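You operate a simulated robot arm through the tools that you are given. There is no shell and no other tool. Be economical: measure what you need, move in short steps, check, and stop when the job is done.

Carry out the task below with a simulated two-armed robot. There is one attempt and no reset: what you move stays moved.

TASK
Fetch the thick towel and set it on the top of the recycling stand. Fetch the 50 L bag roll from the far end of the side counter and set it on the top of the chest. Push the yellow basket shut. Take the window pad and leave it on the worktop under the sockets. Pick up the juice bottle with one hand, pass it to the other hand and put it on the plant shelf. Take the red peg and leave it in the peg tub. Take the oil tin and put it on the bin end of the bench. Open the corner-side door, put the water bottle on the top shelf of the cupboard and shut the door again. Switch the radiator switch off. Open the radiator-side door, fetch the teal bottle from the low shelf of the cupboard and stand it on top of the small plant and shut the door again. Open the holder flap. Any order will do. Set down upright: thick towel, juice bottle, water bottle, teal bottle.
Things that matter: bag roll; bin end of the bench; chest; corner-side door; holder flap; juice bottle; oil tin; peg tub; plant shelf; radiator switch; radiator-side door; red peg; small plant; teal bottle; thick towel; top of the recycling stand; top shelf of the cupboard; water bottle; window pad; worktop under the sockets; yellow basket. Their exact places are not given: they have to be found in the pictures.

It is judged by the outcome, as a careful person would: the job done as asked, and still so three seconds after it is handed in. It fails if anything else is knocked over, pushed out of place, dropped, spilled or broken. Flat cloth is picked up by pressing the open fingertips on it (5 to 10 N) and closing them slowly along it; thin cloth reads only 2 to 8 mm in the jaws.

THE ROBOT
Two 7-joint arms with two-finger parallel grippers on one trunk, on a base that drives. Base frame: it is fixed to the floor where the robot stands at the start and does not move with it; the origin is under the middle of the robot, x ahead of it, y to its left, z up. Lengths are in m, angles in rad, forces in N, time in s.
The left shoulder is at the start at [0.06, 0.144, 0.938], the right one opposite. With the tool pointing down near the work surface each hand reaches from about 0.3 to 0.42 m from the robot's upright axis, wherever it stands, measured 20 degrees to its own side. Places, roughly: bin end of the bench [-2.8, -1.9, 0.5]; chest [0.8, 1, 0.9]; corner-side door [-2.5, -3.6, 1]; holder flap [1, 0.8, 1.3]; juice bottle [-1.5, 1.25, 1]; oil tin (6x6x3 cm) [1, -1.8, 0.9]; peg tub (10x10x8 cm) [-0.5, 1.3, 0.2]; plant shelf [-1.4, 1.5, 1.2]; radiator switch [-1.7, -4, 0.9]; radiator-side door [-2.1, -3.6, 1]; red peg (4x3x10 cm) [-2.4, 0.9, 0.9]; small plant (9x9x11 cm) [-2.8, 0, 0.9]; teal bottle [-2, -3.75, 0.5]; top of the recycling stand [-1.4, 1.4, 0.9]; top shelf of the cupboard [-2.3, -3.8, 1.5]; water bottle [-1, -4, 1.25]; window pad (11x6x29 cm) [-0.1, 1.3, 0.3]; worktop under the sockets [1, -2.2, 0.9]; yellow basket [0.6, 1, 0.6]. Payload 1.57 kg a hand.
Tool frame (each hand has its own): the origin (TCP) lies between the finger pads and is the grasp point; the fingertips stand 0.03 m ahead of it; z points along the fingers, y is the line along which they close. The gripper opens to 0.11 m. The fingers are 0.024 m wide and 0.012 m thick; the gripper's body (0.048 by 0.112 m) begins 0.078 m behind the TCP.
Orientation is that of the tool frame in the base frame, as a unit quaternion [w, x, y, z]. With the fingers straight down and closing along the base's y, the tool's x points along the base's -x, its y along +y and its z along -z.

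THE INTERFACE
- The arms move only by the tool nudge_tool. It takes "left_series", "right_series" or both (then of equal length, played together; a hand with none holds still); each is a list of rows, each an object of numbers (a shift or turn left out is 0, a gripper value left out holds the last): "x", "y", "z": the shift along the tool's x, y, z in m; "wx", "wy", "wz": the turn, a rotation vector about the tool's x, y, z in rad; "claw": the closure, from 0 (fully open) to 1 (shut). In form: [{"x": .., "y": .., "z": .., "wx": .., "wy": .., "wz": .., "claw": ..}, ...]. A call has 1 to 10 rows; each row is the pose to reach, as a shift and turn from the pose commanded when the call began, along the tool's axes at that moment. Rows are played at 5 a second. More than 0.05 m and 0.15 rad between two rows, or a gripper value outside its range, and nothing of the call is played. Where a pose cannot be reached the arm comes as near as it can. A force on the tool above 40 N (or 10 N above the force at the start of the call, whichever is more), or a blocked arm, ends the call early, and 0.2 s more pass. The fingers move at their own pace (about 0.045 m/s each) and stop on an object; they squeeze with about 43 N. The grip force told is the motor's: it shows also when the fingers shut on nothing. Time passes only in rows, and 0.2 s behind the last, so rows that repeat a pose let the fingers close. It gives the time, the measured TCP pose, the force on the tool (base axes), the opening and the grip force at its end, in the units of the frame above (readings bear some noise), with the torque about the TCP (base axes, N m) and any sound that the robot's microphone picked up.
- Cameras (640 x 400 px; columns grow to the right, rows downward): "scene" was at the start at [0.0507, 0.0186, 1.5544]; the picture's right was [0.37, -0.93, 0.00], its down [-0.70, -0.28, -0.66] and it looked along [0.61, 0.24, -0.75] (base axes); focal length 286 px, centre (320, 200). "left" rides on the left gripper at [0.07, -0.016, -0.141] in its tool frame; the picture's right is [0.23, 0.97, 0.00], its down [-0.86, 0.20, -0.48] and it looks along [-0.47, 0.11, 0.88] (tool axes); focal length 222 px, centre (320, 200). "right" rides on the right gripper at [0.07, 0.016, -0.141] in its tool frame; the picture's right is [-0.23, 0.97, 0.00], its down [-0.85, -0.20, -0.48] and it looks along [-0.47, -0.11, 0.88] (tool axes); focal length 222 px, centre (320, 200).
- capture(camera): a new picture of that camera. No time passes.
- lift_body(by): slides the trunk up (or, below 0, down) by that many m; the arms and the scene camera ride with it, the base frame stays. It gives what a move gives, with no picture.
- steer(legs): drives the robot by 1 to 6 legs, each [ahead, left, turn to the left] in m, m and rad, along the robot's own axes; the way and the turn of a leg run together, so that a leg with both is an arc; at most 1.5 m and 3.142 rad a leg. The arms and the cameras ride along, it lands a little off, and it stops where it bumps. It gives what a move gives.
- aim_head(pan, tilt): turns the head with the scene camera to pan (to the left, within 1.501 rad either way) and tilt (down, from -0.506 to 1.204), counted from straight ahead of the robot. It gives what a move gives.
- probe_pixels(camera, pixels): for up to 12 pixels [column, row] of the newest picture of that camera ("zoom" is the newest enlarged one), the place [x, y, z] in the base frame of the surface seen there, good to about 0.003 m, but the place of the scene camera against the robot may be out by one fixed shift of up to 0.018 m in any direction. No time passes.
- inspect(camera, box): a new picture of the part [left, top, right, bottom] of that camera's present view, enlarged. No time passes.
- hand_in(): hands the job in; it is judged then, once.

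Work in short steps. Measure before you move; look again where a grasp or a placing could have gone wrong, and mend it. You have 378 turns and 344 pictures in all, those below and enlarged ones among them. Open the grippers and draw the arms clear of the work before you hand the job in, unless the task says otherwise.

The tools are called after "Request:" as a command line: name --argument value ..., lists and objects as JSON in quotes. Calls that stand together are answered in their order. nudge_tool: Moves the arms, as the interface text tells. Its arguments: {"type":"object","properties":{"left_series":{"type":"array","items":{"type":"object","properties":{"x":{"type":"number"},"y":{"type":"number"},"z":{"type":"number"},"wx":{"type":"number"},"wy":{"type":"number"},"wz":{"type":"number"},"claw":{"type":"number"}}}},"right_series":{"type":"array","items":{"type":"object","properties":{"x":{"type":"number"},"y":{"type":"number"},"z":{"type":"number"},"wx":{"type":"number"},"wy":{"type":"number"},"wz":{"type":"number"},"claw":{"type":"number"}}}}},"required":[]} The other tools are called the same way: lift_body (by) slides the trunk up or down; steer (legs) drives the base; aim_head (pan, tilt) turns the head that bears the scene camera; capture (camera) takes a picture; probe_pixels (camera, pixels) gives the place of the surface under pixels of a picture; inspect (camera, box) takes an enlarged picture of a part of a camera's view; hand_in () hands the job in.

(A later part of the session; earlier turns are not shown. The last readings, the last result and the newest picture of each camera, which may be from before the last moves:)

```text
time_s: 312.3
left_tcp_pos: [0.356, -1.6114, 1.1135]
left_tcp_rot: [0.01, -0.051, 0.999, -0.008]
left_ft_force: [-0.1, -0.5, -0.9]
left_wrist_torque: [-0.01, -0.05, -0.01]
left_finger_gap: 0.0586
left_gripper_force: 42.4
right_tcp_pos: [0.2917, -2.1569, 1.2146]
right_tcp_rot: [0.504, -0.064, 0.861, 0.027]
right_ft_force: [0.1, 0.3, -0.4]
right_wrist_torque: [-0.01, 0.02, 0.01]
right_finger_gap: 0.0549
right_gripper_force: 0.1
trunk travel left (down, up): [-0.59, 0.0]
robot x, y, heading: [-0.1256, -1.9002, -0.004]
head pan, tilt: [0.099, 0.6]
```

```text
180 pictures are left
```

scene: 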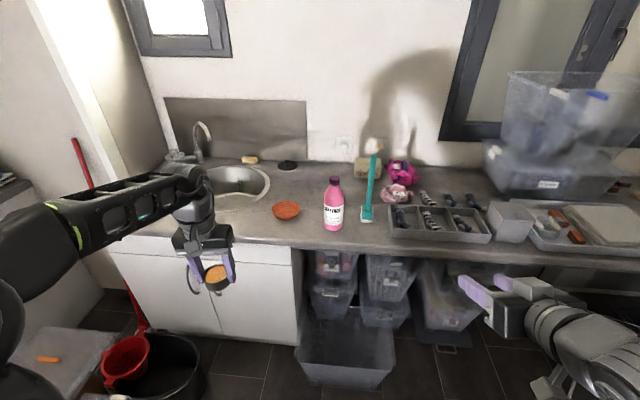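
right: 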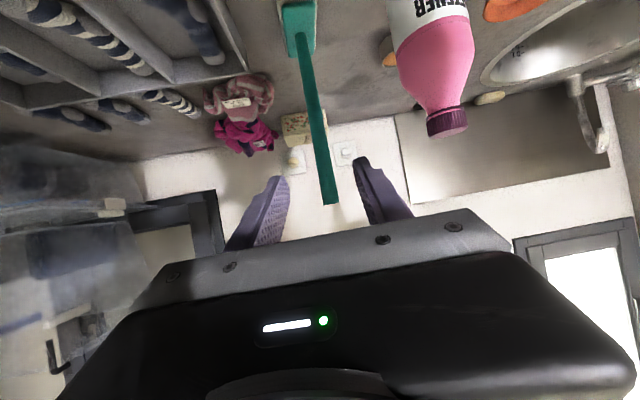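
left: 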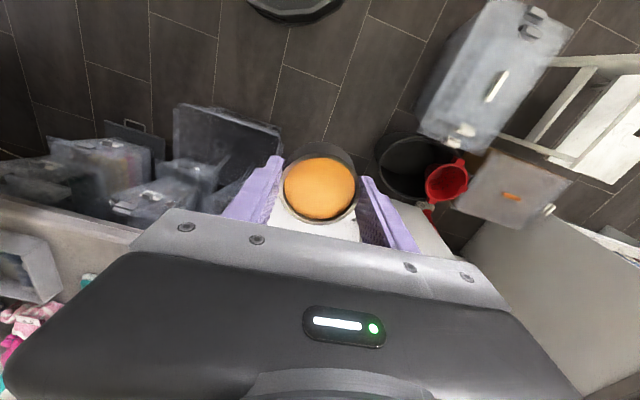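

Tin in hand. I go around the purple basket (y≈−2.4), turn to face −x and drive toward the bench.

Request:
steer --legs '[[-0.1, -0.5, 0], [0, 0, -1.57], [0, 0, -1.57], [1.2, 0, 0]]'

Request:
aim_head --pan -0.2 --tilt 0.5

Request:
capture --camera "scene"

```text
time_s: 328.8
left_tcp_pos: [-1.9249, -2.7129, 1.1129]
left_tcp_rot: [-0.007, 0.998, 0.054, -0.009]
left_ft_force: [-0.2, -0.2, -1.1]
left_wrist_torque: [0.03, -0.03, -0.01]
left_finger_gap: 0.0587
left_gripper_force: 42.7
right_tcp_pos: [-1.8636, -2.1675, 1.2139]
right_tcp_rot: [0.028, 0.861, 0.066, -0.503]
right_ft_force: [-0.3, 0.2, 0.3]
right_wrist_torque: [0.01, 0.0, 0.03]
right_finger_gap: 0.0552
right_gripper_force: 0.1
trunk travel left (down, up): [-0.59, 0.0]
robot x, y, heading: [-1.446, -2.4171, -3.133]
head pan, tilt: [0.099, 0.6]
```

```text
time_s: 329.6
left_tcp_pos: [-1.9262, -2.713, 1.1127]
left_tcp_rot: [-0.007, 0.998, 0.055, -0.009]
left_ft_force: [-0.1, -0.2, -0.7]
left_wrist_torque: [-0.02, -0.01, -0.01]
left_finger_gap: 0.0588
left_gripper_force: 42.4
right_tcp_pos: [-1.8634, -2.1678, 1.2132]
right_tcp_rot: [0.028, 0.861, 0.066, -0.503]
right_ft_force: [0.3, -0.4, 0.3]
right_wrist_torque: [0.02, 0.0, 0.01]
right_finger_gap: 0.0551
right_gripper_force: 0.0
trunk travel left (down, up): [-0.59, 0.0]
robot x, y, heading: [-1.4442, -2.4175, -3.137]
head pan, tilt: [-0.201, 0.499]
```

```text
179 pictures are left
```

scene: 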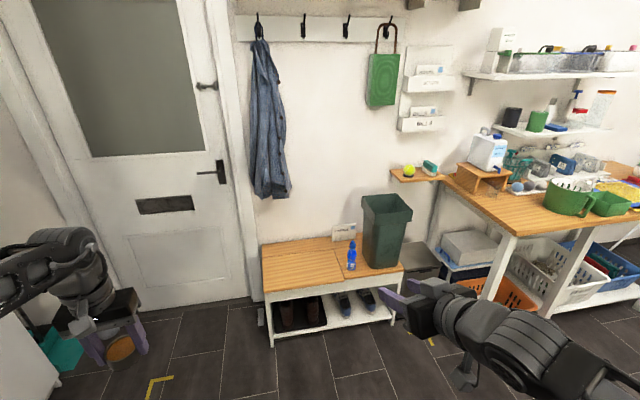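

The bench's right half holds the bin; I zoom and probe free spots there.

Request:
inspect --camera "scene" --box '[250, 180, 430, 350]'

Request:
probe_pixels --camera "zoom" --pixels '[[320, 240], [395, 315], [440, 310], [330, 310], [350, 290], [520, 310], [410, 300], [360, 320], [345, 255], [480, 290]]'

```text
2.35 times, centred on (340, 265) of scene
```

zoom: 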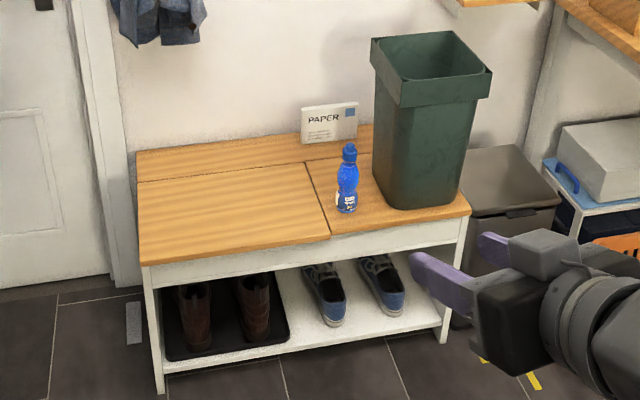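

```text
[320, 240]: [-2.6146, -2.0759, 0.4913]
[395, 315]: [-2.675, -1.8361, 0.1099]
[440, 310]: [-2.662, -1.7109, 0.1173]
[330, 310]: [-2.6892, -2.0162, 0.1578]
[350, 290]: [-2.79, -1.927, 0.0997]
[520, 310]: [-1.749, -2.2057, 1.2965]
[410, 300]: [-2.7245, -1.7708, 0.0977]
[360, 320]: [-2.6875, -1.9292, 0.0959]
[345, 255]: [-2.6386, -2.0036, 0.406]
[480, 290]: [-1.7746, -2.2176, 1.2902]
```

I probe the top of the right half.

Request:
probe_pixels --camera "zoom" --pixels '[[355, 225], [400, 218], [450, 210], [365, 200], [330, 185], [328, 215], [410, 205], [385, 195], [460, 198], [345, 205], [345, 150], [340, 228]]'

```text
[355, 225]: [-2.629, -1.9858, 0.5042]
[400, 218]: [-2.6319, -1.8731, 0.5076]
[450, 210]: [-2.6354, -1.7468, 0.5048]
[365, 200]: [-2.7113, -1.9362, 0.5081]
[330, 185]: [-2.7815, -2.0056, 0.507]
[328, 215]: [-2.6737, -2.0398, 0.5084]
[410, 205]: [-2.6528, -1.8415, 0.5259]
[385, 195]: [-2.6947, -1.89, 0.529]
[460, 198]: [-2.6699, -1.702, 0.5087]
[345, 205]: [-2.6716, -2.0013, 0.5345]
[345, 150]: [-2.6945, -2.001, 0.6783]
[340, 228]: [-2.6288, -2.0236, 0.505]
```

I probe the neighbourhood (small shelf, table edge/leg, bin rim) for the arm clearances.

Request:
probe_pixels --camera "scene" --pixels '[[410, 173], [445, 180], [485, 295], [510, 235], [365, 200], [405, 212], [408, 205], [388, 197], [395, 178], [570, 200], [420, 255], [480, 210]]'

```text
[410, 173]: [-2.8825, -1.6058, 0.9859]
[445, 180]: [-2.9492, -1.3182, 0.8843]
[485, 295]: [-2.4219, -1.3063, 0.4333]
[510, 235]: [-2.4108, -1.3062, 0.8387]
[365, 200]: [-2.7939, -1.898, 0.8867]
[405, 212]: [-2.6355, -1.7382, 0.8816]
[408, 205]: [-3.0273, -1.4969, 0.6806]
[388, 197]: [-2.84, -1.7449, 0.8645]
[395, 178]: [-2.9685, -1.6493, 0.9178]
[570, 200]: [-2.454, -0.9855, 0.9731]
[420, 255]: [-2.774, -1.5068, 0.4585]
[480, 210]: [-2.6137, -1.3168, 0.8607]
```

I approach with the base at (−2.28, −2.01) turned slightly right so both elbows stay clear.

Request:
steer --legs '[[0.6, -0.4, 0], [0.22, 0, 0], [0, 0, -0.35]]'

Request:
lift_body --by -0.15

Request:
capture --camera "left"

Request:
aim_head --pan 0.2 --tilt 0.8

Request:
capture --camera "scene"

```text
time_s: 335.9
left_tcp_pos: [-2.8246, -2.1338, 1.1136]
left_tcp_rot: [-0.008, 0.992, -0.123, -0.007]
left_ft_force: [-0.1, -0.2, -0.8]
left_wrist_torque: [-0.04, -0.02, 0.05]
left_finger_gap: 0.0586
left_gripper_force: 42.9
right_tcp_pos: [-2.5757, -1.6435, 1.215]
right_tcp_rot: [-0.061, 0.86, -0.087, -0.5]
right_ft_force: [-0.5, -0.6, 0.3]
right_wrist_torque: [0.0, -0.02, 0.03]
right_finger_gap: 0.0553
right_gripper_force: 0.0
trunk travel left (down, up): [-0.59, 0.0]
robot x, y, heading: [-2.2751, -2.0227, 2.789]
head pan, tilt: [-0.201, 0.499]
```

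```text
time_s: 337.6
left_tcp_pos: [-2.8226, -2.133, 0.9635]
left_tcp_rot: [-0.009, 0.992, -0.123, -0.009]
left_ft_force: [-0.3, -0.3, -1.1]
left_wrist_torque: [0.01, 0.01, 0.05]
left_finger_gap: 0.0586
left_gripper_force: 42.3
right_tcp_pos: [-2.5747, -1.6434, 1.0643]
right_tcp_rot: [-0.06, 0.859, -0.086, -0.5]
right_ft_force: [0.7, 0.5, -0.3]
right_wrist_torque: [0.01, -0.04, -0.01]
right_finger_gap: 0.0553
right_gripper_force: 0.1
trunk travel left (down, up): [-0.44, 0.15]
robot x, y, heading: [-2.2734, -2.0223, 2.788]
head pan, tilt: [-0.201, 0.499]
```

```text
177 pictures are left
```

left: 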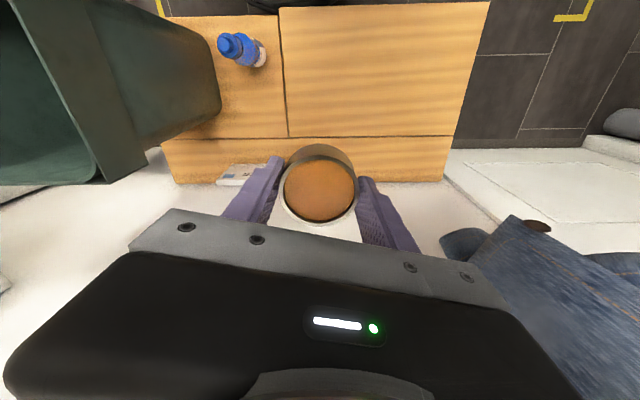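

```text
time_s: 338.5
left_tcp_pos: [-2.8231, -2.134, 0.9627]
left_tcp_rot: [-0.009, 0.992, -0.124, -0.007]
left_ft_force: [0.1, 0.2, -0.9]
left_wrist_torque: [0.01, -0.02, -0.02]
left_finger_gap: 0.0588
left_gripper_force: 43.4
right_tcp_pos: [-2.5759, -1.6426, 1.0648]
right_tcp_rot: [-0.061, 0.859, -0.087, -0.5]
right_ft_force: [-0.5, -0.5, -0.1]
right_wrist_torque: [0.04, 0.0, -0.03]
right_finger_gap: 0.055
right_gripper_force: 0.1
trunk travel left (down, up): [-0.44, 0.15]
robot x, y, heading: [-2.2681, -2.0227, 2.789]
head pan, tilt: [0.201, 0.799]
```

```text
176 pictures are left
```

scene: 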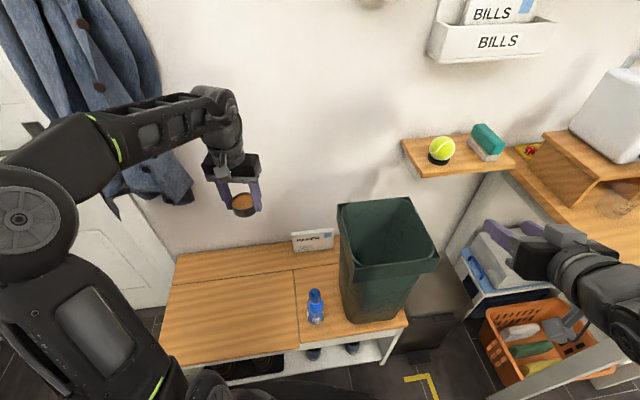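

The left camera sees the bench's right half: bottle (245,50), seam at x≈285, bin left. I probe the free area there.

Request:
probe_pixels --camera "left" --pixels '[[250, 110], [284, 100], [220, 105], [265, 50], [225, 40], [255, 130], [215, 125], [286, 20], [240, 160], [270, 75], [120, 140], [30, 180]]'

```text
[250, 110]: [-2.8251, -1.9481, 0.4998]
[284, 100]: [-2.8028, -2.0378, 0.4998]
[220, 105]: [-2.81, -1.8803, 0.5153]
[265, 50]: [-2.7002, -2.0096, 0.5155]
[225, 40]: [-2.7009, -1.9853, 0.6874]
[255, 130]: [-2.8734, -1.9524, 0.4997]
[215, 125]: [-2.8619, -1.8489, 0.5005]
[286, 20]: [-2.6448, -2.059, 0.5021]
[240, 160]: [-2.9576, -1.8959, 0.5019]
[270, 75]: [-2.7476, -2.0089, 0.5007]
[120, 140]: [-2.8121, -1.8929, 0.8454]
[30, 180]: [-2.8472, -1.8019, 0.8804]
```

I probe forearm and jacket separation before lowering.

Request:
probe_pixels --camera "scene" --pixels '[[60, 160], [150, 125], [110, 130], [160, 160], [180, 195], [120, 90], [30, 200], [100, 200]]'

```text
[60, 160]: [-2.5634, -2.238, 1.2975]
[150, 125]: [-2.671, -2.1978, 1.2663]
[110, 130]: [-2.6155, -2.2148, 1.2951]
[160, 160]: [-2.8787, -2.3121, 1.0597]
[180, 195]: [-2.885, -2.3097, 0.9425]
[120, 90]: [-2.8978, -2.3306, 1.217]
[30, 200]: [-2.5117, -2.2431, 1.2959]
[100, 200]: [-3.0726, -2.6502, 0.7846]
```

Jacket (x≤−2.87) is well behind the forearm (x≥−2.67). I shift over the spot and descend.

Request:
nudge_tool --left_series '[{"x": -0.005, "y": -0.05}, {"x": -0.01, "y": -0.1}, {"x": -0.0143, "y": -0.1496}, {"x": -0.0143, "y": -0.1496, "z": 0.045}, {"x": -0.0143, "y": -0.1496, "z": 0.09}, {"x": -0.0143, "y": -0.1496, "z": 0.135}, {"x": -0.0143, "y": -0.1496, "z": 0.18}, {"x": -0.0143, "y": -0.1496, "z": 0.225}, {"x": -0.0143, "y": -0.1496, "z": 0.27}, {"x": -0.0143, "y": -0.1496, "z": 0.31}]'

Request:
capture --camera "left"

Request:
capture --camera "scene"

```text
refused: row 1 steps farther than a row can; nothing moved
```

```text
175 pictures are left
```

left: 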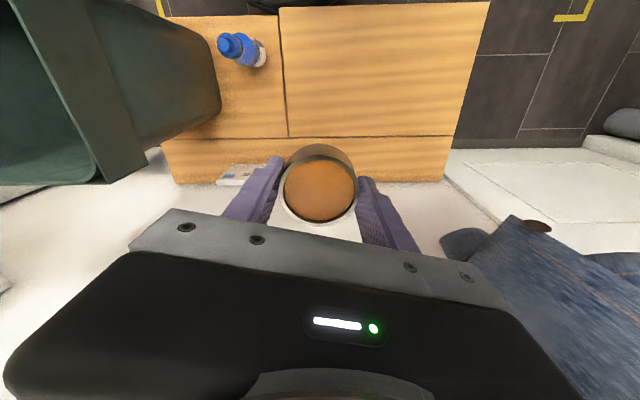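

```text
174 pictures are left
```

scene: 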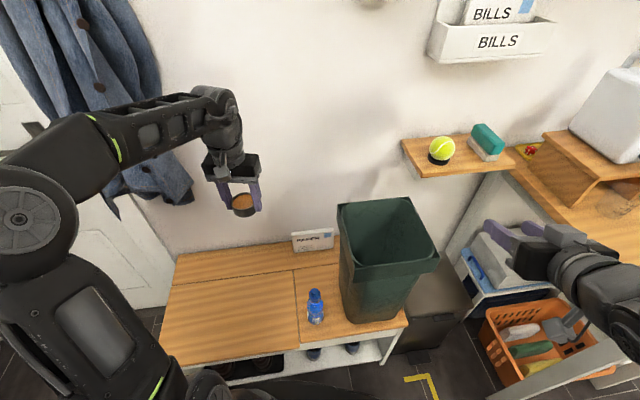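

Repeat with smaller rows.

Request:
nudge_tool --left_series '[{"x": -0.004, "y": -0.04}, {"x": -0.008, "y": -0.08}, {"x": -0.012, "y": -0.12}, {"x": -0.0143, "y": -0.1496}, {"x": -0.0143, "y": -0.1496, "z": 0.045}, {"x": -0.0143, "y": -0.1496, "z": 0.09}, {"x": -0.0143, "y": -0.1496, "z": 0.135}, {"x": -0.0143, "y": -0.1496, "z": 0.18}, {"x": -0.0143, "y": -0.1496, "z": 0.22}, {"x": -0.0143, "y": -0.1496, "z": 0.26}]'

Request:
capture --camera "left"

Request:
capture --camera "scene"

```text
time_s: 340.7
left_tcp_pos: [-2.8058, -1.9805, 0.7058]
left_tcp_rot: [-0.009, 0.992, -0.123, -0.009]
left_ft_force: [0.1, 0.6, -0.6]
left_wrist_torque: [-0.05, -0.02, -0.01]
left_finger_gap: 0.0588
left_gripper_force: 42.7
right_tcp_pos: [-2.5757, -1.6435, 1.0648]
right_tcp_rot: [-0.061, 0.86, -0.087, -0.5]
right_ft_force: [0.0, -0.2, 0.2]
right_wrist_torque: [0.0, 0.03, -0.01]
right_finger_gap: 0.0548
right_gripper_force: 0.0
trunk travel left (down, up): [-0.44, 0.15]
robot x, y, heading: [-2.2707, -2.0215, 2.791]
head pan, tilt: [0.201, 0.799]
```

```text
173 pictures are left
```

left: 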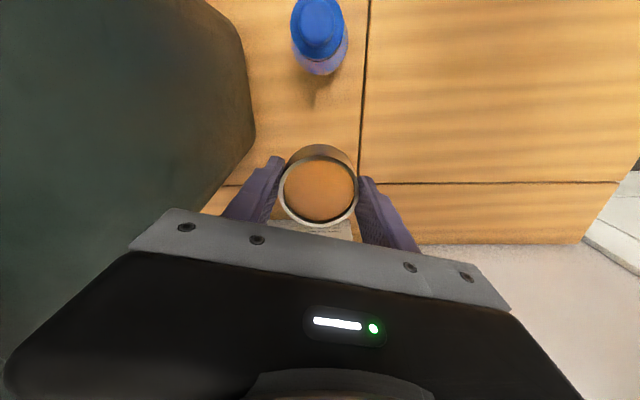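

```text
172 pictures are left
```

scene: 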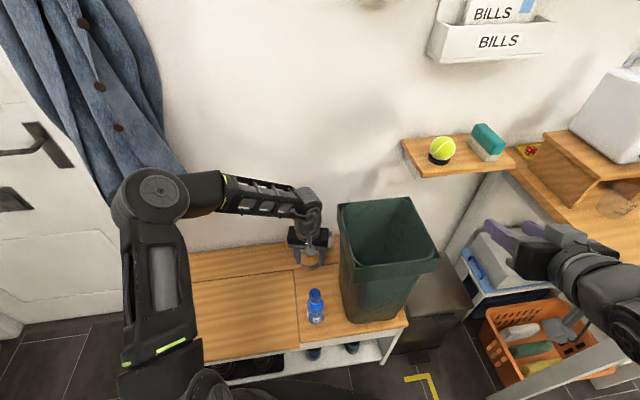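

Descent continues well; lower the remaining ~16.5 cm.

Request:
nudge_tool --left_series '[{"z": 0.045}, {"z": 0.09}, {"z": 0.13}, {"z": 0.155}, {"z": 0.165}, {"z": 0.169}]'

```text
time_s: 342.1
left_tcp_pos: [-2.8088, -1.9755, 0.5363]
left_tcp_rot: [-0.009, 0.992, -0.122, -0.008]
left_ft_force: [-0.3, -0.7, -0.9]
left_wrist_torque: [0.0, -0.12, -0.02]
left_finger_gap: 0.0585
left_gripper_force: 43.6
right_tcp_pos: [-2.5754, -1.6439, 1.0645]
right_tcp_rot: [-0.06, 0.86, -0.086, -0.5]
right_ft_force: [0.4, 0.5, 0.4]
right_wrist_torque: [0.03, 0.0, 0.04]
right_finger_gap: 0.0549
right_gripper_force: 0.1
trunk travel left (down, up): [-0.44, 0.15]
robot x, y, heading: [-2.2696, -2.0243, 2.793]
head pan, tilt: [0.201, 0.799]
```

Near contact (TCP 0.536). I open to ~80 mm and rise straight.

Request:
nudge_tool --left_series '[{"claw": 0.3}, {"claw": 0.3}, {"claw": 0.3}, {"z": -0.04}, {"z": -0.08}, {"z": -0.12}, {"z": -0.16}, {"z": -0.2}, {"z": -0.24}, {"z": -0.28}]'

Request:
capture --camera "left"

```text
time_s: 344.3
left_tcp_pos: [-2.8034, -1.9832, 0.8162]
left_tcp_rot: [-0.008, 0.992, -0.123, -0.008]
left_ft_force: [0.1, -0.2, 1.4]
left_wrist_torque: [0.02, 0.0, -0.02]
left_finger_gap: 0.0771
left_gripper_force: 0.1
right_tcp_pos: [-2.5743, -1.6432, 1.0647]
right_tcp_rot: [-0.061, 0.859, -0.087, -0.501]
right_ft_force: [-0.5, -0.8, -0.2]
right_wrist_torque: [0.02, 0.0, -0.04]
right_finger_gap: 0.0547
right_gripper_force: 0.0
trunk travel left (down, up): [-0.44, 0.15]
robot x, y, heading: [-2.2693, -2.0265, 2.794]
head pan, tilt: [0.201, 0.799]
```

```text
171 pictures are left
```

left: 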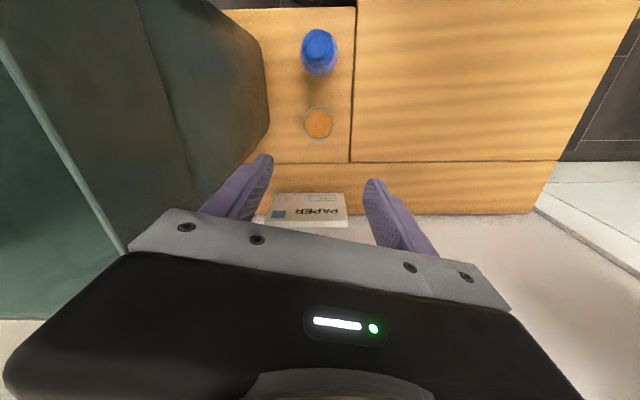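

The tin sits on the bin end. I back away, turn to face −y toward radiator and cupboard, and look.

Request:
lift_body --by 0.15

Request:
steer --legs '[[-0.5, 0, 0], [0, 0, 1.92], [0.3, 0, 0]]'

Request:
aim_head --pan -0.3 --tilt 0.35

Request:
capture --camera "scene"

Request:
aim_head --pan 0.5 --tilt 0.35

Request:
capture --camera "scene"

```text
time_s: 346.1
left_tcp_pos: [-2.8042, -1.9833, 0.9649]
left_tcp_rot: [-0.009, 0.992, -0.122, -0.008]
left_ft_force: [-0.4, 0.0, -0.4]
left_wrist_torque: [0.06, 0.0, 0.01]
left_finger_gap: 0.0772
left_gripper_force: 0.1
right_tcp_pos: [-2.5759, -1.6427, 1.2149]
right_tcp_rot: [-0.061, 0.859, -0.087, -0.5]
right_ft_force: [0.0, 0.1, -0.2]
right_wrist_torque: [-0.02, 0.05, 0.04]
right_finger_gap: 0.0551
right_gripper_force: 0.0
trunk travel left (down, up): [-0.59, 0.0]
robot x, y, heading: [-2.2739, -2.0231, 2.793]
head pan, tilt: [0.201, 0.799]
```

```text
time_s: 355.2
left_tcp_pos: [-1.6736, -3.017, 0.9659]
left_tcp_rot: [0.001, 0.674, 0.739, -0.011]
left_ft_force: [-0.7, -0.3, -0.3]
left_wrist_torque: [0.02, 0.02, 0.03]
left_finger_gap: 0.0771
left_gripper_force: 0.0
right_tcp_pos: [-2.0706, -2.9134, 1.2129]
right_tcp_rot: [0.373, 0.568, 0.651, -0.339]
right_ft_force: [0.0, -0.3, 1.2]
right_wrist_torque: [0.02, 0.01, -0.01]
right_finger_gap: 0.0547
right_gripper_force: 0.1
trunk travel left (down, up): [-0.59, 0.0]
robot x, y, heading: [-1.8086, -2.4997, -1.586]
head pan, tilt: [0.201, 0.799]
```

```text
time_s: 356.1
left_tcp_pos: [-1.6746, -3.0152, 0.9664]
left_tcp_rot: [0.001, 0.674, 0.738, -0.011]
left_ft_force: [0.2, -0.4, -0.3]
left_wrist_torque: [0.01, -0.01, -0.02]
left_finger_gap: 0.0769
left_gripper_force: 0.0
right_tcp_pos: [-2.0715, -2.9124, 1.2141]
right_tcp_rot: [0.372, 0.568, 0.65, -0.34]
right_ft_force: [0.7, 0.3, -0.9]
right_wrist_torque: [-0.02, 0.0, -0.01]
right_finger_gap: 0.055
right_gripper_force: 0.1
trunk travel left (down, up): [-0.59, 0.0]
robot x, y, heading: [-1.8125, -2.5034, -1.585]
head pan, tilt: [-0.3, 0.351]
```

```text
170 pictures are left
```

scene: 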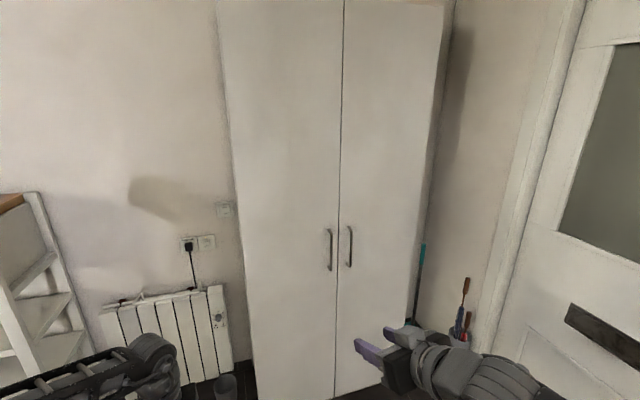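

```text
time_s: 357.3
left_tcp_pos: [-1.6751, -3.0166, 0.9655]
left_tcp_rot: [0.001, 0.675, 0.738, -0.012]
left_ft_force: [-0.5, -0.4, 0.5]
left_wrist_torque: [0.0, 0.01, -0.03]
left_finger_gap: 0.0769
left_gripper_force: 0.1
right_tcp_pos: [-2.0708, -2.9149, 1.2144]
right_tcp_rot: [0.373, 0.567, 0.652, -0.338]
right_ft_force: [0.1, -0.4, -0.2]
right_wrist_torque: [0.0, 0.0, 0.01]
right_finger_gap: 0.055
right_gripper_force: 0.2
trunk travel left (down, up): [-0.59, 0.0]
robot x, y, heading: [-1.8124, -2.4995, -1.582]
head pan, tilt: [0.499, 0.351]
```

```text
169 pictures are left
```

scene: 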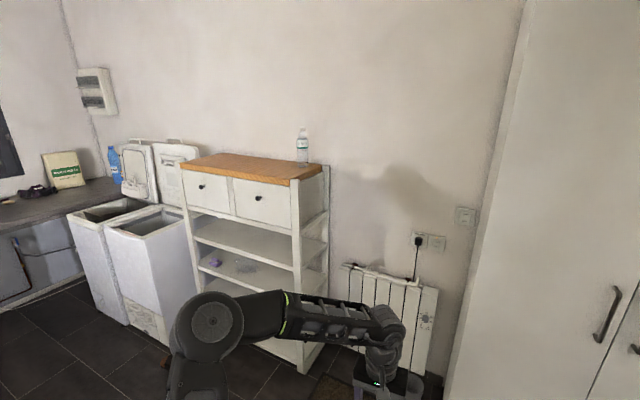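

I zoom at the switches beside the radiator.

Request:
inspect --camera "scene" --box '[390, 195, 490, 345]'

Request:
probe_pixels --camera "scene" --pixels '[[419, 240], [437, 243], [466, 215], [427, 322], [302, 150], [302, 140], [612, 315], [290, 170], [302, 165], [445, 390]]'

```text
2.67 times, centred on (440, 270) of scene
```

zoom: 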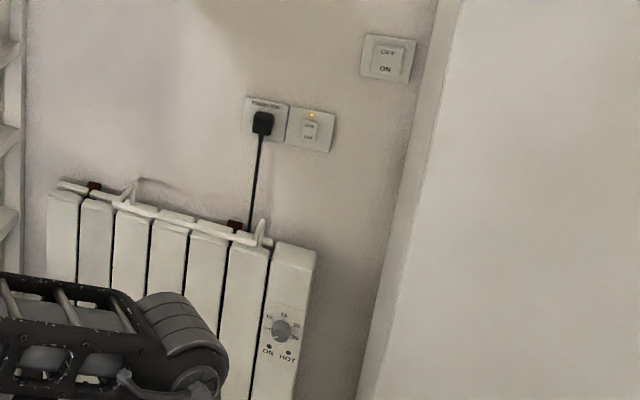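

```text
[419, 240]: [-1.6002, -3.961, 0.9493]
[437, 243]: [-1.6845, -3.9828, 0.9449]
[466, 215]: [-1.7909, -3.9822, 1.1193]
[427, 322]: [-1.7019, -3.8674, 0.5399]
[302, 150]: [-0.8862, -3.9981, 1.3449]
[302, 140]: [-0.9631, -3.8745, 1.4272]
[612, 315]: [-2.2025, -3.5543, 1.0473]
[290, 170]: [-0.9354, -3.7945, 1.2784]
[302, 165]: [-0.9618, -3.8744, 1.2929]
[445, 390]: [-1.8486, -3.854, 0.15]
```

The lit rocker beside the plug at (−1.685, −3.983, 0.945) is the radiator switch. I move closer to read it.

Request:
steer --legs '[[0, 0.37, 0], [0.7, 0, 0]]'

Request:
aim_head --pan -0.4 --tilt 0.6

Request:
capture --camera "scene"

Request:
capture --camera "right"

```text
time_s: 363.1
left_tcp_pos: [-1.3229, -3.7202, 0.9658]
left_tcp_rot: [0.001, 0.676, 0.737, -0.012]
left_ft_force: [-0.2, 0.5, -0.4]
left_wrist_torque: [-0.01, -0.01, -0.03]
left_finger_gap: 0.0772
left_gripper_force: 0.0
right_tcp_pos: [-1.7194, -3.6155, 1.2148]
right_tcp_rot: [0.372, 0.569, 0.649, -0.34]
right_ft_force: [0.2, -0.4, 0.1]
right_wrist_torque: [0.01, -0.01, 0.0]
right_finger_gap: 0.0548
right_gripper_force: 0.1
trunk travel left (down, up): [-0.59, 0.0]
robot x, y, heading: [-1.4618, -3.2056, -1.589]
head pan, tilt: [0.499, 0.351]
```

```text
time_s: 364.2
left_tcp_pos: [-1.3233, -3.7185, 0.966]
left_tcp_rot: [0.001, 0.676, 0.737, -0.011]
left_ft_force: [0.3, -0.3, 0.3]
left_wrist_torque: [0.0, -0.04, -0.01]
left_finger_gap: 0.077
left_gripper_force: 0.1
right_tcp_pos: [-1.7181, -3.6152, 1.2143]
right_tcp_rot: [0.373, 0.569, 0.65, -0.34]
right_ft_force: [0.0, 0.1, -0.1]
right_wrist_torque: [0.0, -0.01, 0.0]
right_finger_gap: 0.055
right_gripper_force: 0.0
trunk travel left (down, up): [-0.59, 0.0]
robot x, y, heading: [-1.4609, -3.2027, -1.588]
head pan, tilt: [-0.4, 0.6]
```

```text
167 pictures are left
```

scene: 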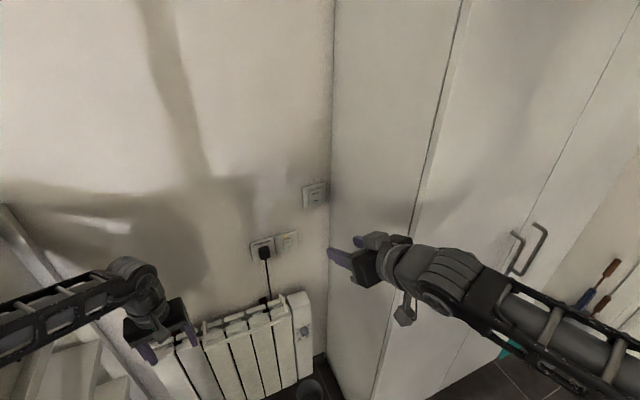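

```text
166 pictures are left
```

right: 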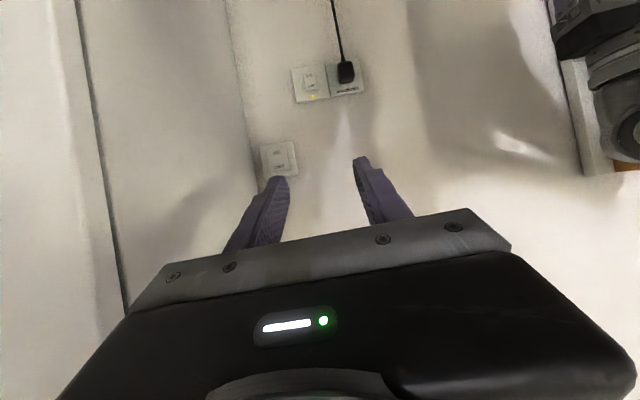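

I zoom the right camera on the two switches.

Request:
inspect --camera "right" --box '[250, 50, 380, 185]'

Request:
inspect --camera "scene" --box '[235, 170, 345, 280]'

Request:
probe_pixels --camera "right" --pixels '[[310, 82], [310, 90], [310, 75], [312, 96], [322, 85], [298, 85], [280, 158], [245, 100]]'

```text
2.96 times, centred on (315, 118) of right
```

zoom: 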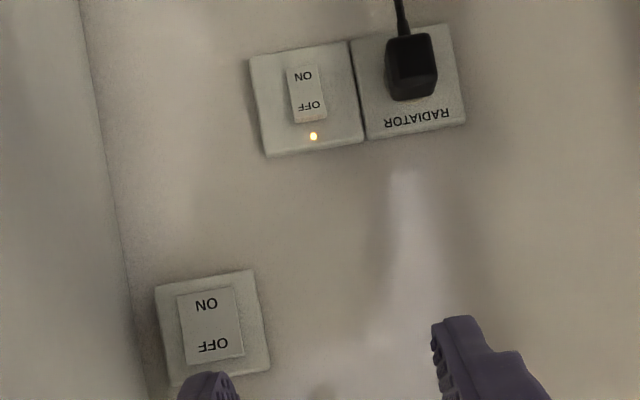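

```text
3.64 times, centred on (290, 225) of scene
```

zoom: 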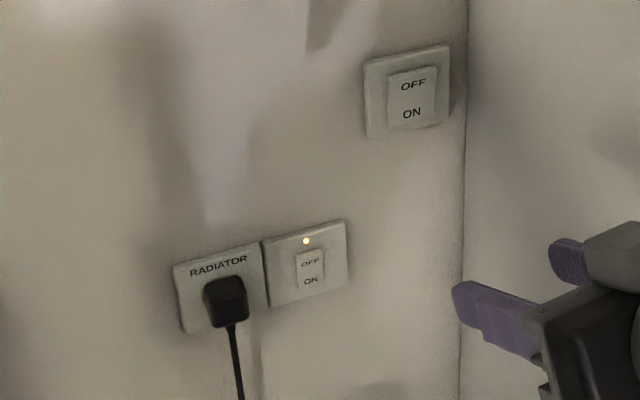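

```text
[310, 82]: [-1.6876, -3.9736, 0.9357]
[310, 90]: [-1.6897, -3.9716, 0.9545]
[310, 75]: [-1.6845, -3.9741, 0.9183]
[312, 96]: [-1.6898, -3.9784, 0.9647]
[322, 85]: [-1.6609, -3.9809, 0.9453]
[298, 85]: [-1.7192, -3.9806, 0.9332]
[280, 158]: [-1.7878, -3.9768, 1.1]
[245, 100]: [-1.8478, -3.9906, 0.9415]
```

OFF is the upper half (rocker at (−1.689, −3.972), z 0.918–0.955). I close the fingers and move to 4 cm in front of the upper half.

Request:
nudge_tool --right_series '[{"x": 0.0085, "z": 0.038, "claw": 1}, {"x": 0.017, "y": -0.001, "z": 0.075}, {"x": 0.0256, "y": -0.0015, "z": 0.113}, {"x": 0.034, "y": -0.002, "z": 0.151}, {"x": 0.0427, "y": -0.0025, "z": 0.1885}, {"x": 0.051, "y": -0.003, "z": 0.226}, {"x": 0.06, "y": -0.0035, "z": 0.264}, {"x": 0.068, "y": -0.004, "z": 0.302}, {"x": 0.077, "y": -0.0045, "z": 0.339}, {"x": 0.0854, "y": -0.005, "z": 0.377}]'

Request:
inspect --camera "right" --box '[220, 20, 440, 240]'

```text
time_s: 366.4
left_tcp_pos: [-1.3239, -3.7207, 0.9668]
left_tcp_rot: [0.001, 0.675, 0.738, -0.012]
left_ft_force: [0.6, 0.7, 0.0]
left_wrist_torque: [0.01, 0.03, 0.0]
left_finger_gap: 0.077
left_gripper_force: 0.1
right_tcp_pos: [-1.6931, -3.9012, 0.9537]
right_tcp_rot: [0.371, 0.57, 0.649, -0.34]
right_ft_force: [0.0, 0.0, -0.5]
right_wrist_torque: [0.02, -0.01, -0.02]
right_finger_gap: 0.0
right_gripper_force: 21.3
trunk travel left (down, up): [-0.59, 0.0]
robot x, y, heading: [-1.4571, -3.2089, -1.585]
head pan, tilt: [-0.4, 0.6]
```

```text
1.82 times, centred on (330, 130) of right
```

zoom: 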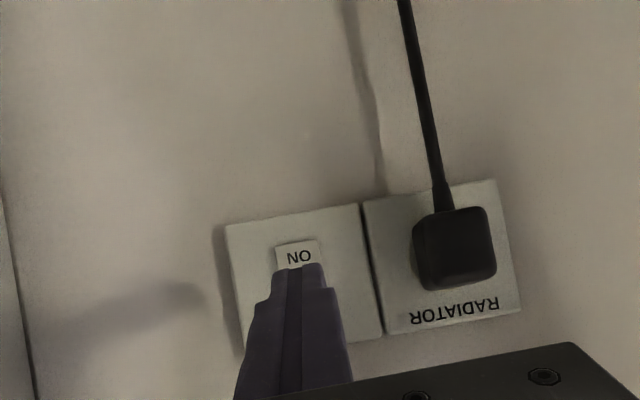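

Aligned over OFF. I push toward the wall in small steps.

Request:
nudge_tool --right_series '[{"x": -0.0122, "y": -0.003, "z": 0.0216}, {"x": -0.0175, "y": -0.0043, "z": 0.031}, {"x": -0.0199, "y": -0.005, "z": 0.0355}, {"x": -0.0219, "y": -0.0054, "z": 0.039}, {"x": -0.0238, "y": -0.0059, "z": 0.0424}]'

Request:
nudge_tool --right_series '[{"x": 0.012, "y": 0.003, "z": -0.022}, {"x": 0.024, "y": 0.006, "z": -0.044}, {"x": 0.0, "y": 0.003, "z": -0.08}, {"x": 0.0, "y": 0.003, "z": -0.12}]'

Request:
inspect --camera "right" --box '[220, 20, 440, 240]'

```text
time_s: 367.8
left_tcp_pos: [-1.3232, -3.7155, 0.9684]
left_tcp_rot: [0.004, 0.676, 0.737, -0.013]
left_ft_force: [-0.3, 0.5, -0.2]
left_wrist_torque: [-0.03, -0.02, 0.01]
left_finger_gap: 0.0768
left_gripper_force: 0.1
right_tcp_pos: [-1.6924, -3.9433, 0.954]
right_tcp_rot: [0.372, 0.569, 0.651, -0.338]
right_ft_force: [0.9, 26.6, 12.5]
right_wrist_torque: [-0.28, 0.09, -0.15]
right_finger_gap: 0.0
right_gripper_force: 21.9
trunk travel left (down, up): [-0.59, 0.0]
robot x, y, heading: [-1.459, -3.2012, -1.592]
head pan, tilt: [-0.4, 0.6]
stopped in row 5 (right hand): the force on the tool passed its limit (the readings are from after the stop); the commanded pose is now the measured one
```

```text
time_s: 368.8
left_tcp_pos: [-1.3233, -3.7195, 0.9666]
left_tcp_rot: [0.002, 0.676, 0.737, -0.012]
left_ft_force: [0.1, 1.1, -0.2]
left_wrist_torque: [-0.04, -0.01, 0.01]
left_finger_gap: 0.077
left_gripper_force: 0.0
right_tcp_pos: [-1.703, -3.8432, 1.0115]
right_tcp_rot: [0.371, 0.57, 0.651, -0.336]
right_ft_force: [-0.3, -0.1, 0.1]
right_wrist_torque: [0.03, -0.02, 0.01]
right_finger_gap: 0.0001
right_gripper_force: 21.2
trunk travel left (down, up): [-0.59, 0.0]
robot x, y, heading: [-1.4576, -3.2009, -1.588]
head pan, tilt: [-0.4, 0.6]
```

```text
1.82 times, centred on (330, 130) of right
```

zoom: 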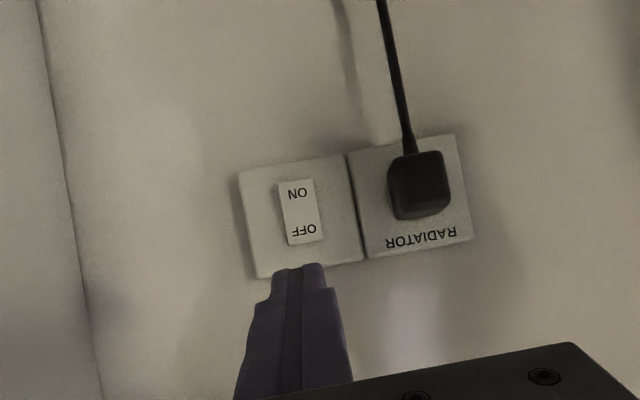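

I verify with the scene camera whether the LED went off.

Request:
inspect --camera "scene" --box '[235, 170, 345, 280]'

```text
3.64 times, centred on (290, 225) of scene
```

zoom: 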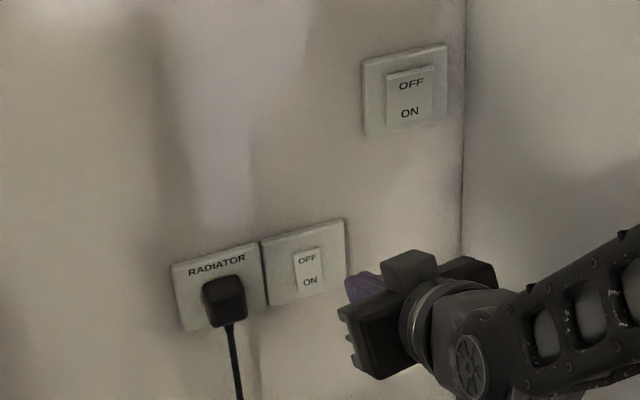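

Radiator switch is off. Next the water bottle on the white unit: I back off, turn the left hand to point forward and raise it.

Request:
steer --legs '[[-0.4, 0, 0]]'

Request:
nudge_tool --left_series '[{"wy": -0.149, "z": -0.04}, {"wy": -0.298, "z": -0.08}, {"wy": -0.447, "z": -0.12}, {"wy": -0.596, "z": -0.16}, {"wy": -0.745, "z": -0.2}, {"wy": -0.894, "z": -0.24}, {"wy": -1.043, "z": -0.28}, {"wy": -1.192, "z": -0.32}, {"wy": -1.341, "z": -0.35}, {"wy": -1.49, "z": -0.37}]'

Request:
steer --legs '[[0, 0.3, 0]]'

Request:
capture --camera "left"

Request:
aim_head --pan 0.2 --tilt 0.4

Request:
capture --camera "scene"

```text
time_s: 371.3
left_tcp_pos: [-1.3171, -3.3219, 0.9663]
left_tcp_rot: [0.002, 0.677, 0.736, -0.013]
left_ft_force: [0.3, -0.3, 0.4]
left_wrist_torque: [-0.03, -0.01, 0.01]
left_finger_gap: 0.0772
left_gripper_force: 0.0
right_tcp_pos: [-1.6957, -3.4479, 1.0116]
right_tcp_rot: [0.371, 0.571, 0.65, -0.337]
right_ft_force: [-0.1, 0.5, -0.1]
right_wrist_torque: [-0.01, 0.01, 0.02]
right_finger_gap: 0.0003
right_gripper_force: 21.6
trunk travel left (down, up): [-0.59, 0.0]
robot x, y, heading: [-1.4537, -2.8083, -1.591]
head pan, tilt: [-0.4, 0.6]
```

```text
time_s: 373.5
left_tcp_pos: [-1.3118, -3.3161, 1.3371]
left_tcp_rot: [0.5, 0.489, 0.54, -0.468]
left_ft_force: [-0.1, -0.8, 0.3]
left_wrist_torque: [-0.01, -0.03, -0.01]
left_finger_gap: 0.077
left_gripper_force: 0.1
right_tcp_pos: [-1.6955, -3.4482, 1.0122]
right_tcp_rot: [0.37, 0.571, 0.651, -0.337]
right_ft_force: [0.1, 0.4, -0.1]
right_wrist_torque: [0.0, 0.01, -0.01]
right_finger_gap: 0.0001
right_gripper_force: 21.6
trunk travel left (down, up): [-0.59, 0.0]
robot x, y, heading: [-1.452, -2.8065, -1.59]
head pan, tilt: [-0.4, 0.6]
```

```text
time_s: 375.5
left_tcp_pos: [-1.0048, -3.3227, 1.3356]
left_tcp_rot: [0.499, 0.49, 0.54, -0.468]
left_ft_force: [-0.3, 0.2, 0.5]
left_wrist_torque: [0.0, 0.0, -0.03]
left_finger_gap: 0.0773
left_gripper_force: 0.1
right_tcp_pos: [-1.3908, -3.4519, 1.0109]
right_tcp_rot: [0.37, 0.571, 0.65, -0.338]
right_ft_force: [0.5, 0.3, -0.4]
right_wrist_torque: [0.0, 0.02, 0.0]
right_finger_gap: 0.0
right_gripper_force: 20.7
trunk travel left (down, up): [-0.59, 0.0]
robot x, y, heading: [-1.1457, -2.8093, -1.592]
head pan, tilt: [-0.4, 0.6]
```

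```text
160 pictures are left
```

left: 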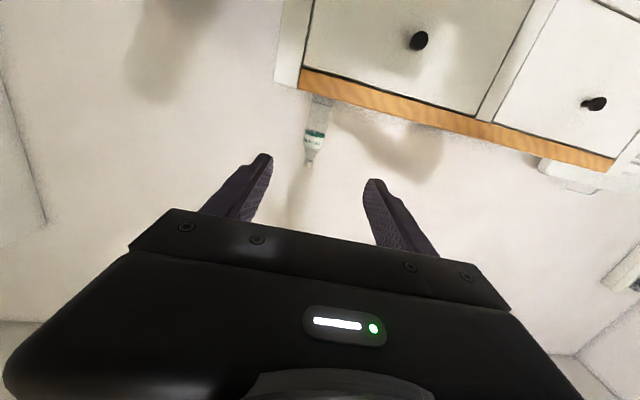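

```text
time_s: 376.5
left_tcp_pos: [-1.0073, -3.3232, 1.3373]
left_tcp_rot: [0.5, 0.49, 0.54, -0.467]
left_ft_force: [0.2, -0.4, -0.1]
left_wrist_torque: [0.01, 0.0, 0.01]
left_finger_gap: 0.0769
left_gripper_force: 0.1
right_tcp_pos: [-1.392, -3.4524, 1.0115]
right_tcp_rot: [0.37, 0.572, 0.649, -0.338]
right_ft_force: [0.4, 0.1, -0.5]
right_wrist_torque: [0.0, -0.03, -0.02]
right_finger_gap: 0.0
right_gripper_force: 21.3
trunk travel left (down, up): [-0.59, 0.0]
robot x, y, heading: [-1.1473, -2.8135, -1.596]
head pan, tilt: [0.201, 0.4]
```

```text
159 pictures are left
```

scene: 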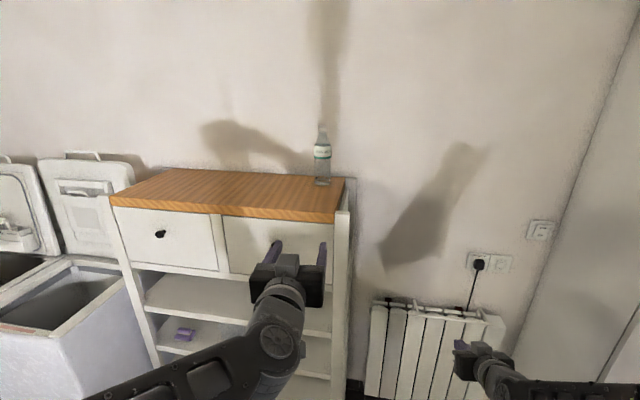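

I probe the water bottle from both cameras.

Request:
inspect --camera "left" --box '[260, 60, 400, 200]'

Request:
probe_pixels --camera "left" --pixels '[[313, 142], [318, 118], [310, 160], [322, 102], [330, 88], [322, 142], [304, 140]]'

Request:
probe_pixels --camera "scene" --pixels '[[322, 152], [322, 135], [322, 170], [323, 183], [315, 155], [330, 155], [300, 190], [335, 200]]'

```text
2.86 times, centred on (330, 130) of left
```

zoom: 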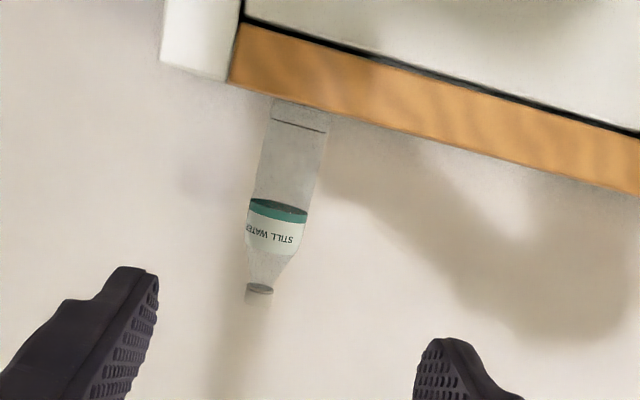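

```text
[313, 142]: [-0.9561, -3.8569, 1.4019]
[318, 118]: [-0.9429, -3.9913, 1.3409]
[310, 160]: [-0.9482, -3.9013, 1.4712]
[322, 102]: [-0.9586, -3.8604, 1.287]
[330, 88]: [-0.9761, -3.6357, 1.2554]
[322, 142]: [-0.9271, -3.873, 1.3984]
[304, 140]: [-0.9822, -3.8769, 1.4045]
```

```text
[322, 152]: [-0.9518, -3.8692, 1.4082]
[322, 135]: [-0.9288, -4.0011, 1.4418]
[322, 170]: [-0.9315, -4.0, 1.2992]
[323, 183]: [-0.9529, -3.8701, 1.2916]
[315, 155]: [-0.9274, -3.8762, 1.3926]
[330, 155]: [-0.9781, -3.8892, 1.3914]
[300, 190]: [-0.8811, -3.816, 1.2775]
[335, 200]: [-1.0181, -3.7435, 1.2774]
```

Bottle axis ≈ (−0.955, −3.885), standing on z 1.268. I raise the hand 5 cm, drive forward 0.4 m, then approach.

Request:
nudge_tool --left_series '[{"x": -0.025, "y": 0.02}, {"x": -0.05, "y": 0.035}]'

Request:
steer --legs '[[0.39, 0, 0]]'

Request:
capture --camera "left"

Request:
capture --camera "scene"

```text
time_s: 377.1
left_tcp_pos: [-0.9712, -3.3247, 1.3872]
left_tcp_rot: [0.5, 0.489, 0.54, -0.467]
left_ft_force: [0.0, -1.2, 0.0]
left_wrist_torque: [0.01, 0.01, -0.02]
left_finger_gap: 0.0771
left_gripper_force: 0.1
right_tcp_pos: [-1.3924, -3.4529, 1.0112]
right_tcp_rot: [0.37, 0.572, 0.65, -0.337]
right_ft_force: [-0.8, -0.1, -0.5]
right_wrist_torque: [-0.01, 0.02, 0.01]
right_finger_gap: 0.0
right_gripper_force: 21.4
trunk travel left (down, up): [-0.59, 0.0]
robot x, y, heading: [-1.1462, -2.8121, -1.59]
head pan, tilt: [0.201, 0.4]
```

```text
time_s: 379.6
left_tcp_pos: [-0.9828, -3.7134, 1.3849]
left_tcp_rot: [0.499, 0.491, 0.539, -0.468]
left_ft_force: [0.7, -0.2, -0.4]
left_wrist_torque: [-0.04, 0.01, 0.02]
left_finger_gap: 0.0769
left_gripper_force: 0.0
right_tcp_pos: [-1.4031, -3.842, 1.0111]
right_tcp_rot: [0.369, 0.573, 0.649, -0.338]
right_ft_force: [-0.5, -0.3, -0.8]
right_wrist_torque: [0.01, 0.02, 0.0]
right_finger_gap: 0.0
right_gripper_force: 21.0
trunk travel left (down, up): [-0.59, 0.0]
robot x, y, heading: [-1.1554, -3.2022, -1.598]
head pan, tilt: [0.201, 0.4]
```

```text
157 pictures are left
```

left: 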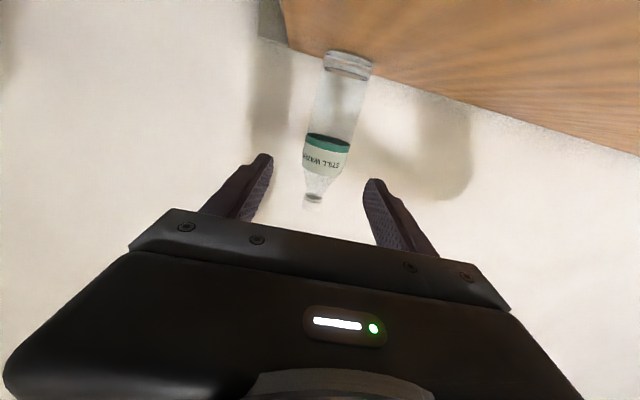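

```text
156 pictures are left
```

scene: 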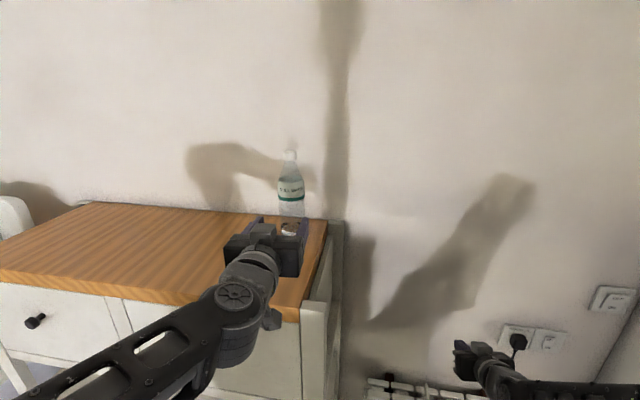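

I re-probe the bottle at this range.

Request:
probe_pixels --camera "left" --pixels '[[325, 158], [326, 140], [346, 65], [306, 155], [346, 157], [345, 55], [315, 197]]'

```text
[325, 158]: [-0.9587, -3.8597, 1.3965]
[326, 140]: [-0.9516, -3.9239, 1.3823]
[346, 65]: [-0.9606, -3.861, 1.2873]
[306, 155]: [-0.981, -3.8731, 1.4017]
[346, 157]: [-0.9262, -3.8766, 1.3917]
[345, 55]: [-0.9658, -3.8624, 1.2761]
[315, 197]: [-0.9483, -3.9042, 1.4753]
```

I approach and close around the label zone (TCP z≈1.375).

Request:
nudge_tool --left_series '[{"y": 0.0145, "z": 0.03}, {"y": 0.0145, "z": 0.07}, {"y": 0.0145, "z": 0.11}, {"y": 0.0145, "z": 0.145}, {"y": 0.0145, "z": 0.1736}]'

Request:
capture --camera "left"

```text
time_s: 380.8
left_tcp_pos: [-0.954, -3.8865, 1.3765]
left_tcp_rot: [0.499, 0.491, 0.538, -0.469]
left_ft_force: [-0.6, -0.1, -0.7]
left_wrist_torque: [-0.02, -0.04, 0.03]
left_finger_gap: 0.077
left_gripper_force: 0.0
right_tcp_pos: [-1.4029, -3.841, 1.0115]
right_tcp_rot: [0.369, 0.573, 0.649, -0.338]
right_ft_force: [0.2, 0.4, -0.2]
right_wrist_torque: [0.0, -0.03, 0.02]
right_finger_gap: 0.0
right_gripper_force: 21.5
trunk travel left (down, up): [-0.59, 0.0]
robot x, y, heading: [-1.1509, -3.2009, -1.593]
head pan, tilt: [0.201, 0.4]
```

```text
155 pictures are left
```

left: 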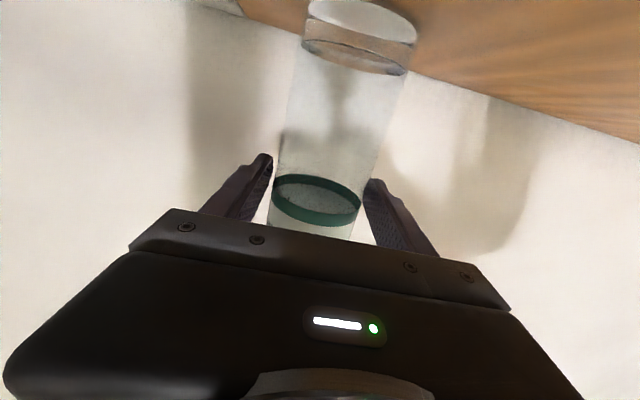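

Centred. Close, lift 4 cm, then drive back.

Request:
nudge_tool --left_series '[{"claw": 1}, {"claw": 1}, {"claw": 1}, {"claw": 1}, {"x": -0.015}, {"x": -0.035}]'

Request:
steer --legs '[[-0.5, 0, 0]]'

Request:
capture --camera "left"

```text
time_s: 382.2
left_tcp_pos: [-0.9528, -3.8874, 1.4094]
left_tcp_rot: [0.499, 0.491, 0.539, -0.468]
left_ft_force: [0.2, 0.6, -0.8]
left_wrist_torque: [0.0, 0.01, -0.01]
left_finger_gap: 0.0621
left_gripper_force: 43.0
right_tcp_pos: [-1.4029, -3.8403, 1.0111]
right_tcp_rot: [0.37, 0.573, 0.649, -0.338]
right_ft_force: [-0.7, -0.2, -0.2]
right_wrist_torque: [-0.04, 0.0, -0.01]
right_finger_gap: 0.0001
right_gripper_force: 21.7
trunk travel left (down, up): [-0.59, 0.0]
robot x, y, heading: [-1.1533, -3.2006, -1.599]
head pan, tilt: [0.201, 0.4]
```

```text
time_s: 385.1
left_tcp_pos: [-0.9412, -3.383, 1.4107]
left_tcp_rot: [0.499, 0.491, 0.539, -0.469]
left_ft_force: [0.3, 0.5, -1.7]
left_wrist_torque: [0.04, 0.03, 0.04]
left_finger_gap: 0.0623
left_gripper_force: 43.1
right_tcp_pos: [-1.3902, -3.3355, 1.0113]
right_tcp_rot: [0.37, 0.573, 0.649, -0.338]
right_ft_force: [-1.1, 0.4, 0.4]
right_wrist_torque: [0.0, 0.03, 0.0]
right_finger_gap: 0.0
right_gripper_force: 21.3
trunk travel left (down, up): [-0.59, 0.0]
robot x, y, heading: [-1.1402, -2.7012, -1.599]
head pan, tilt: [0.201, 0.4]
```

```text
154 pictures are left
```

left: 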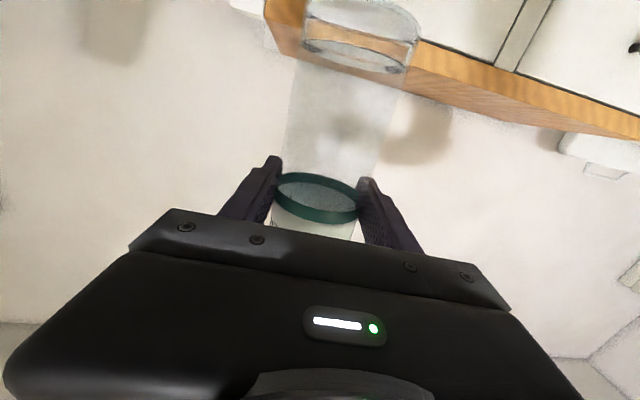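

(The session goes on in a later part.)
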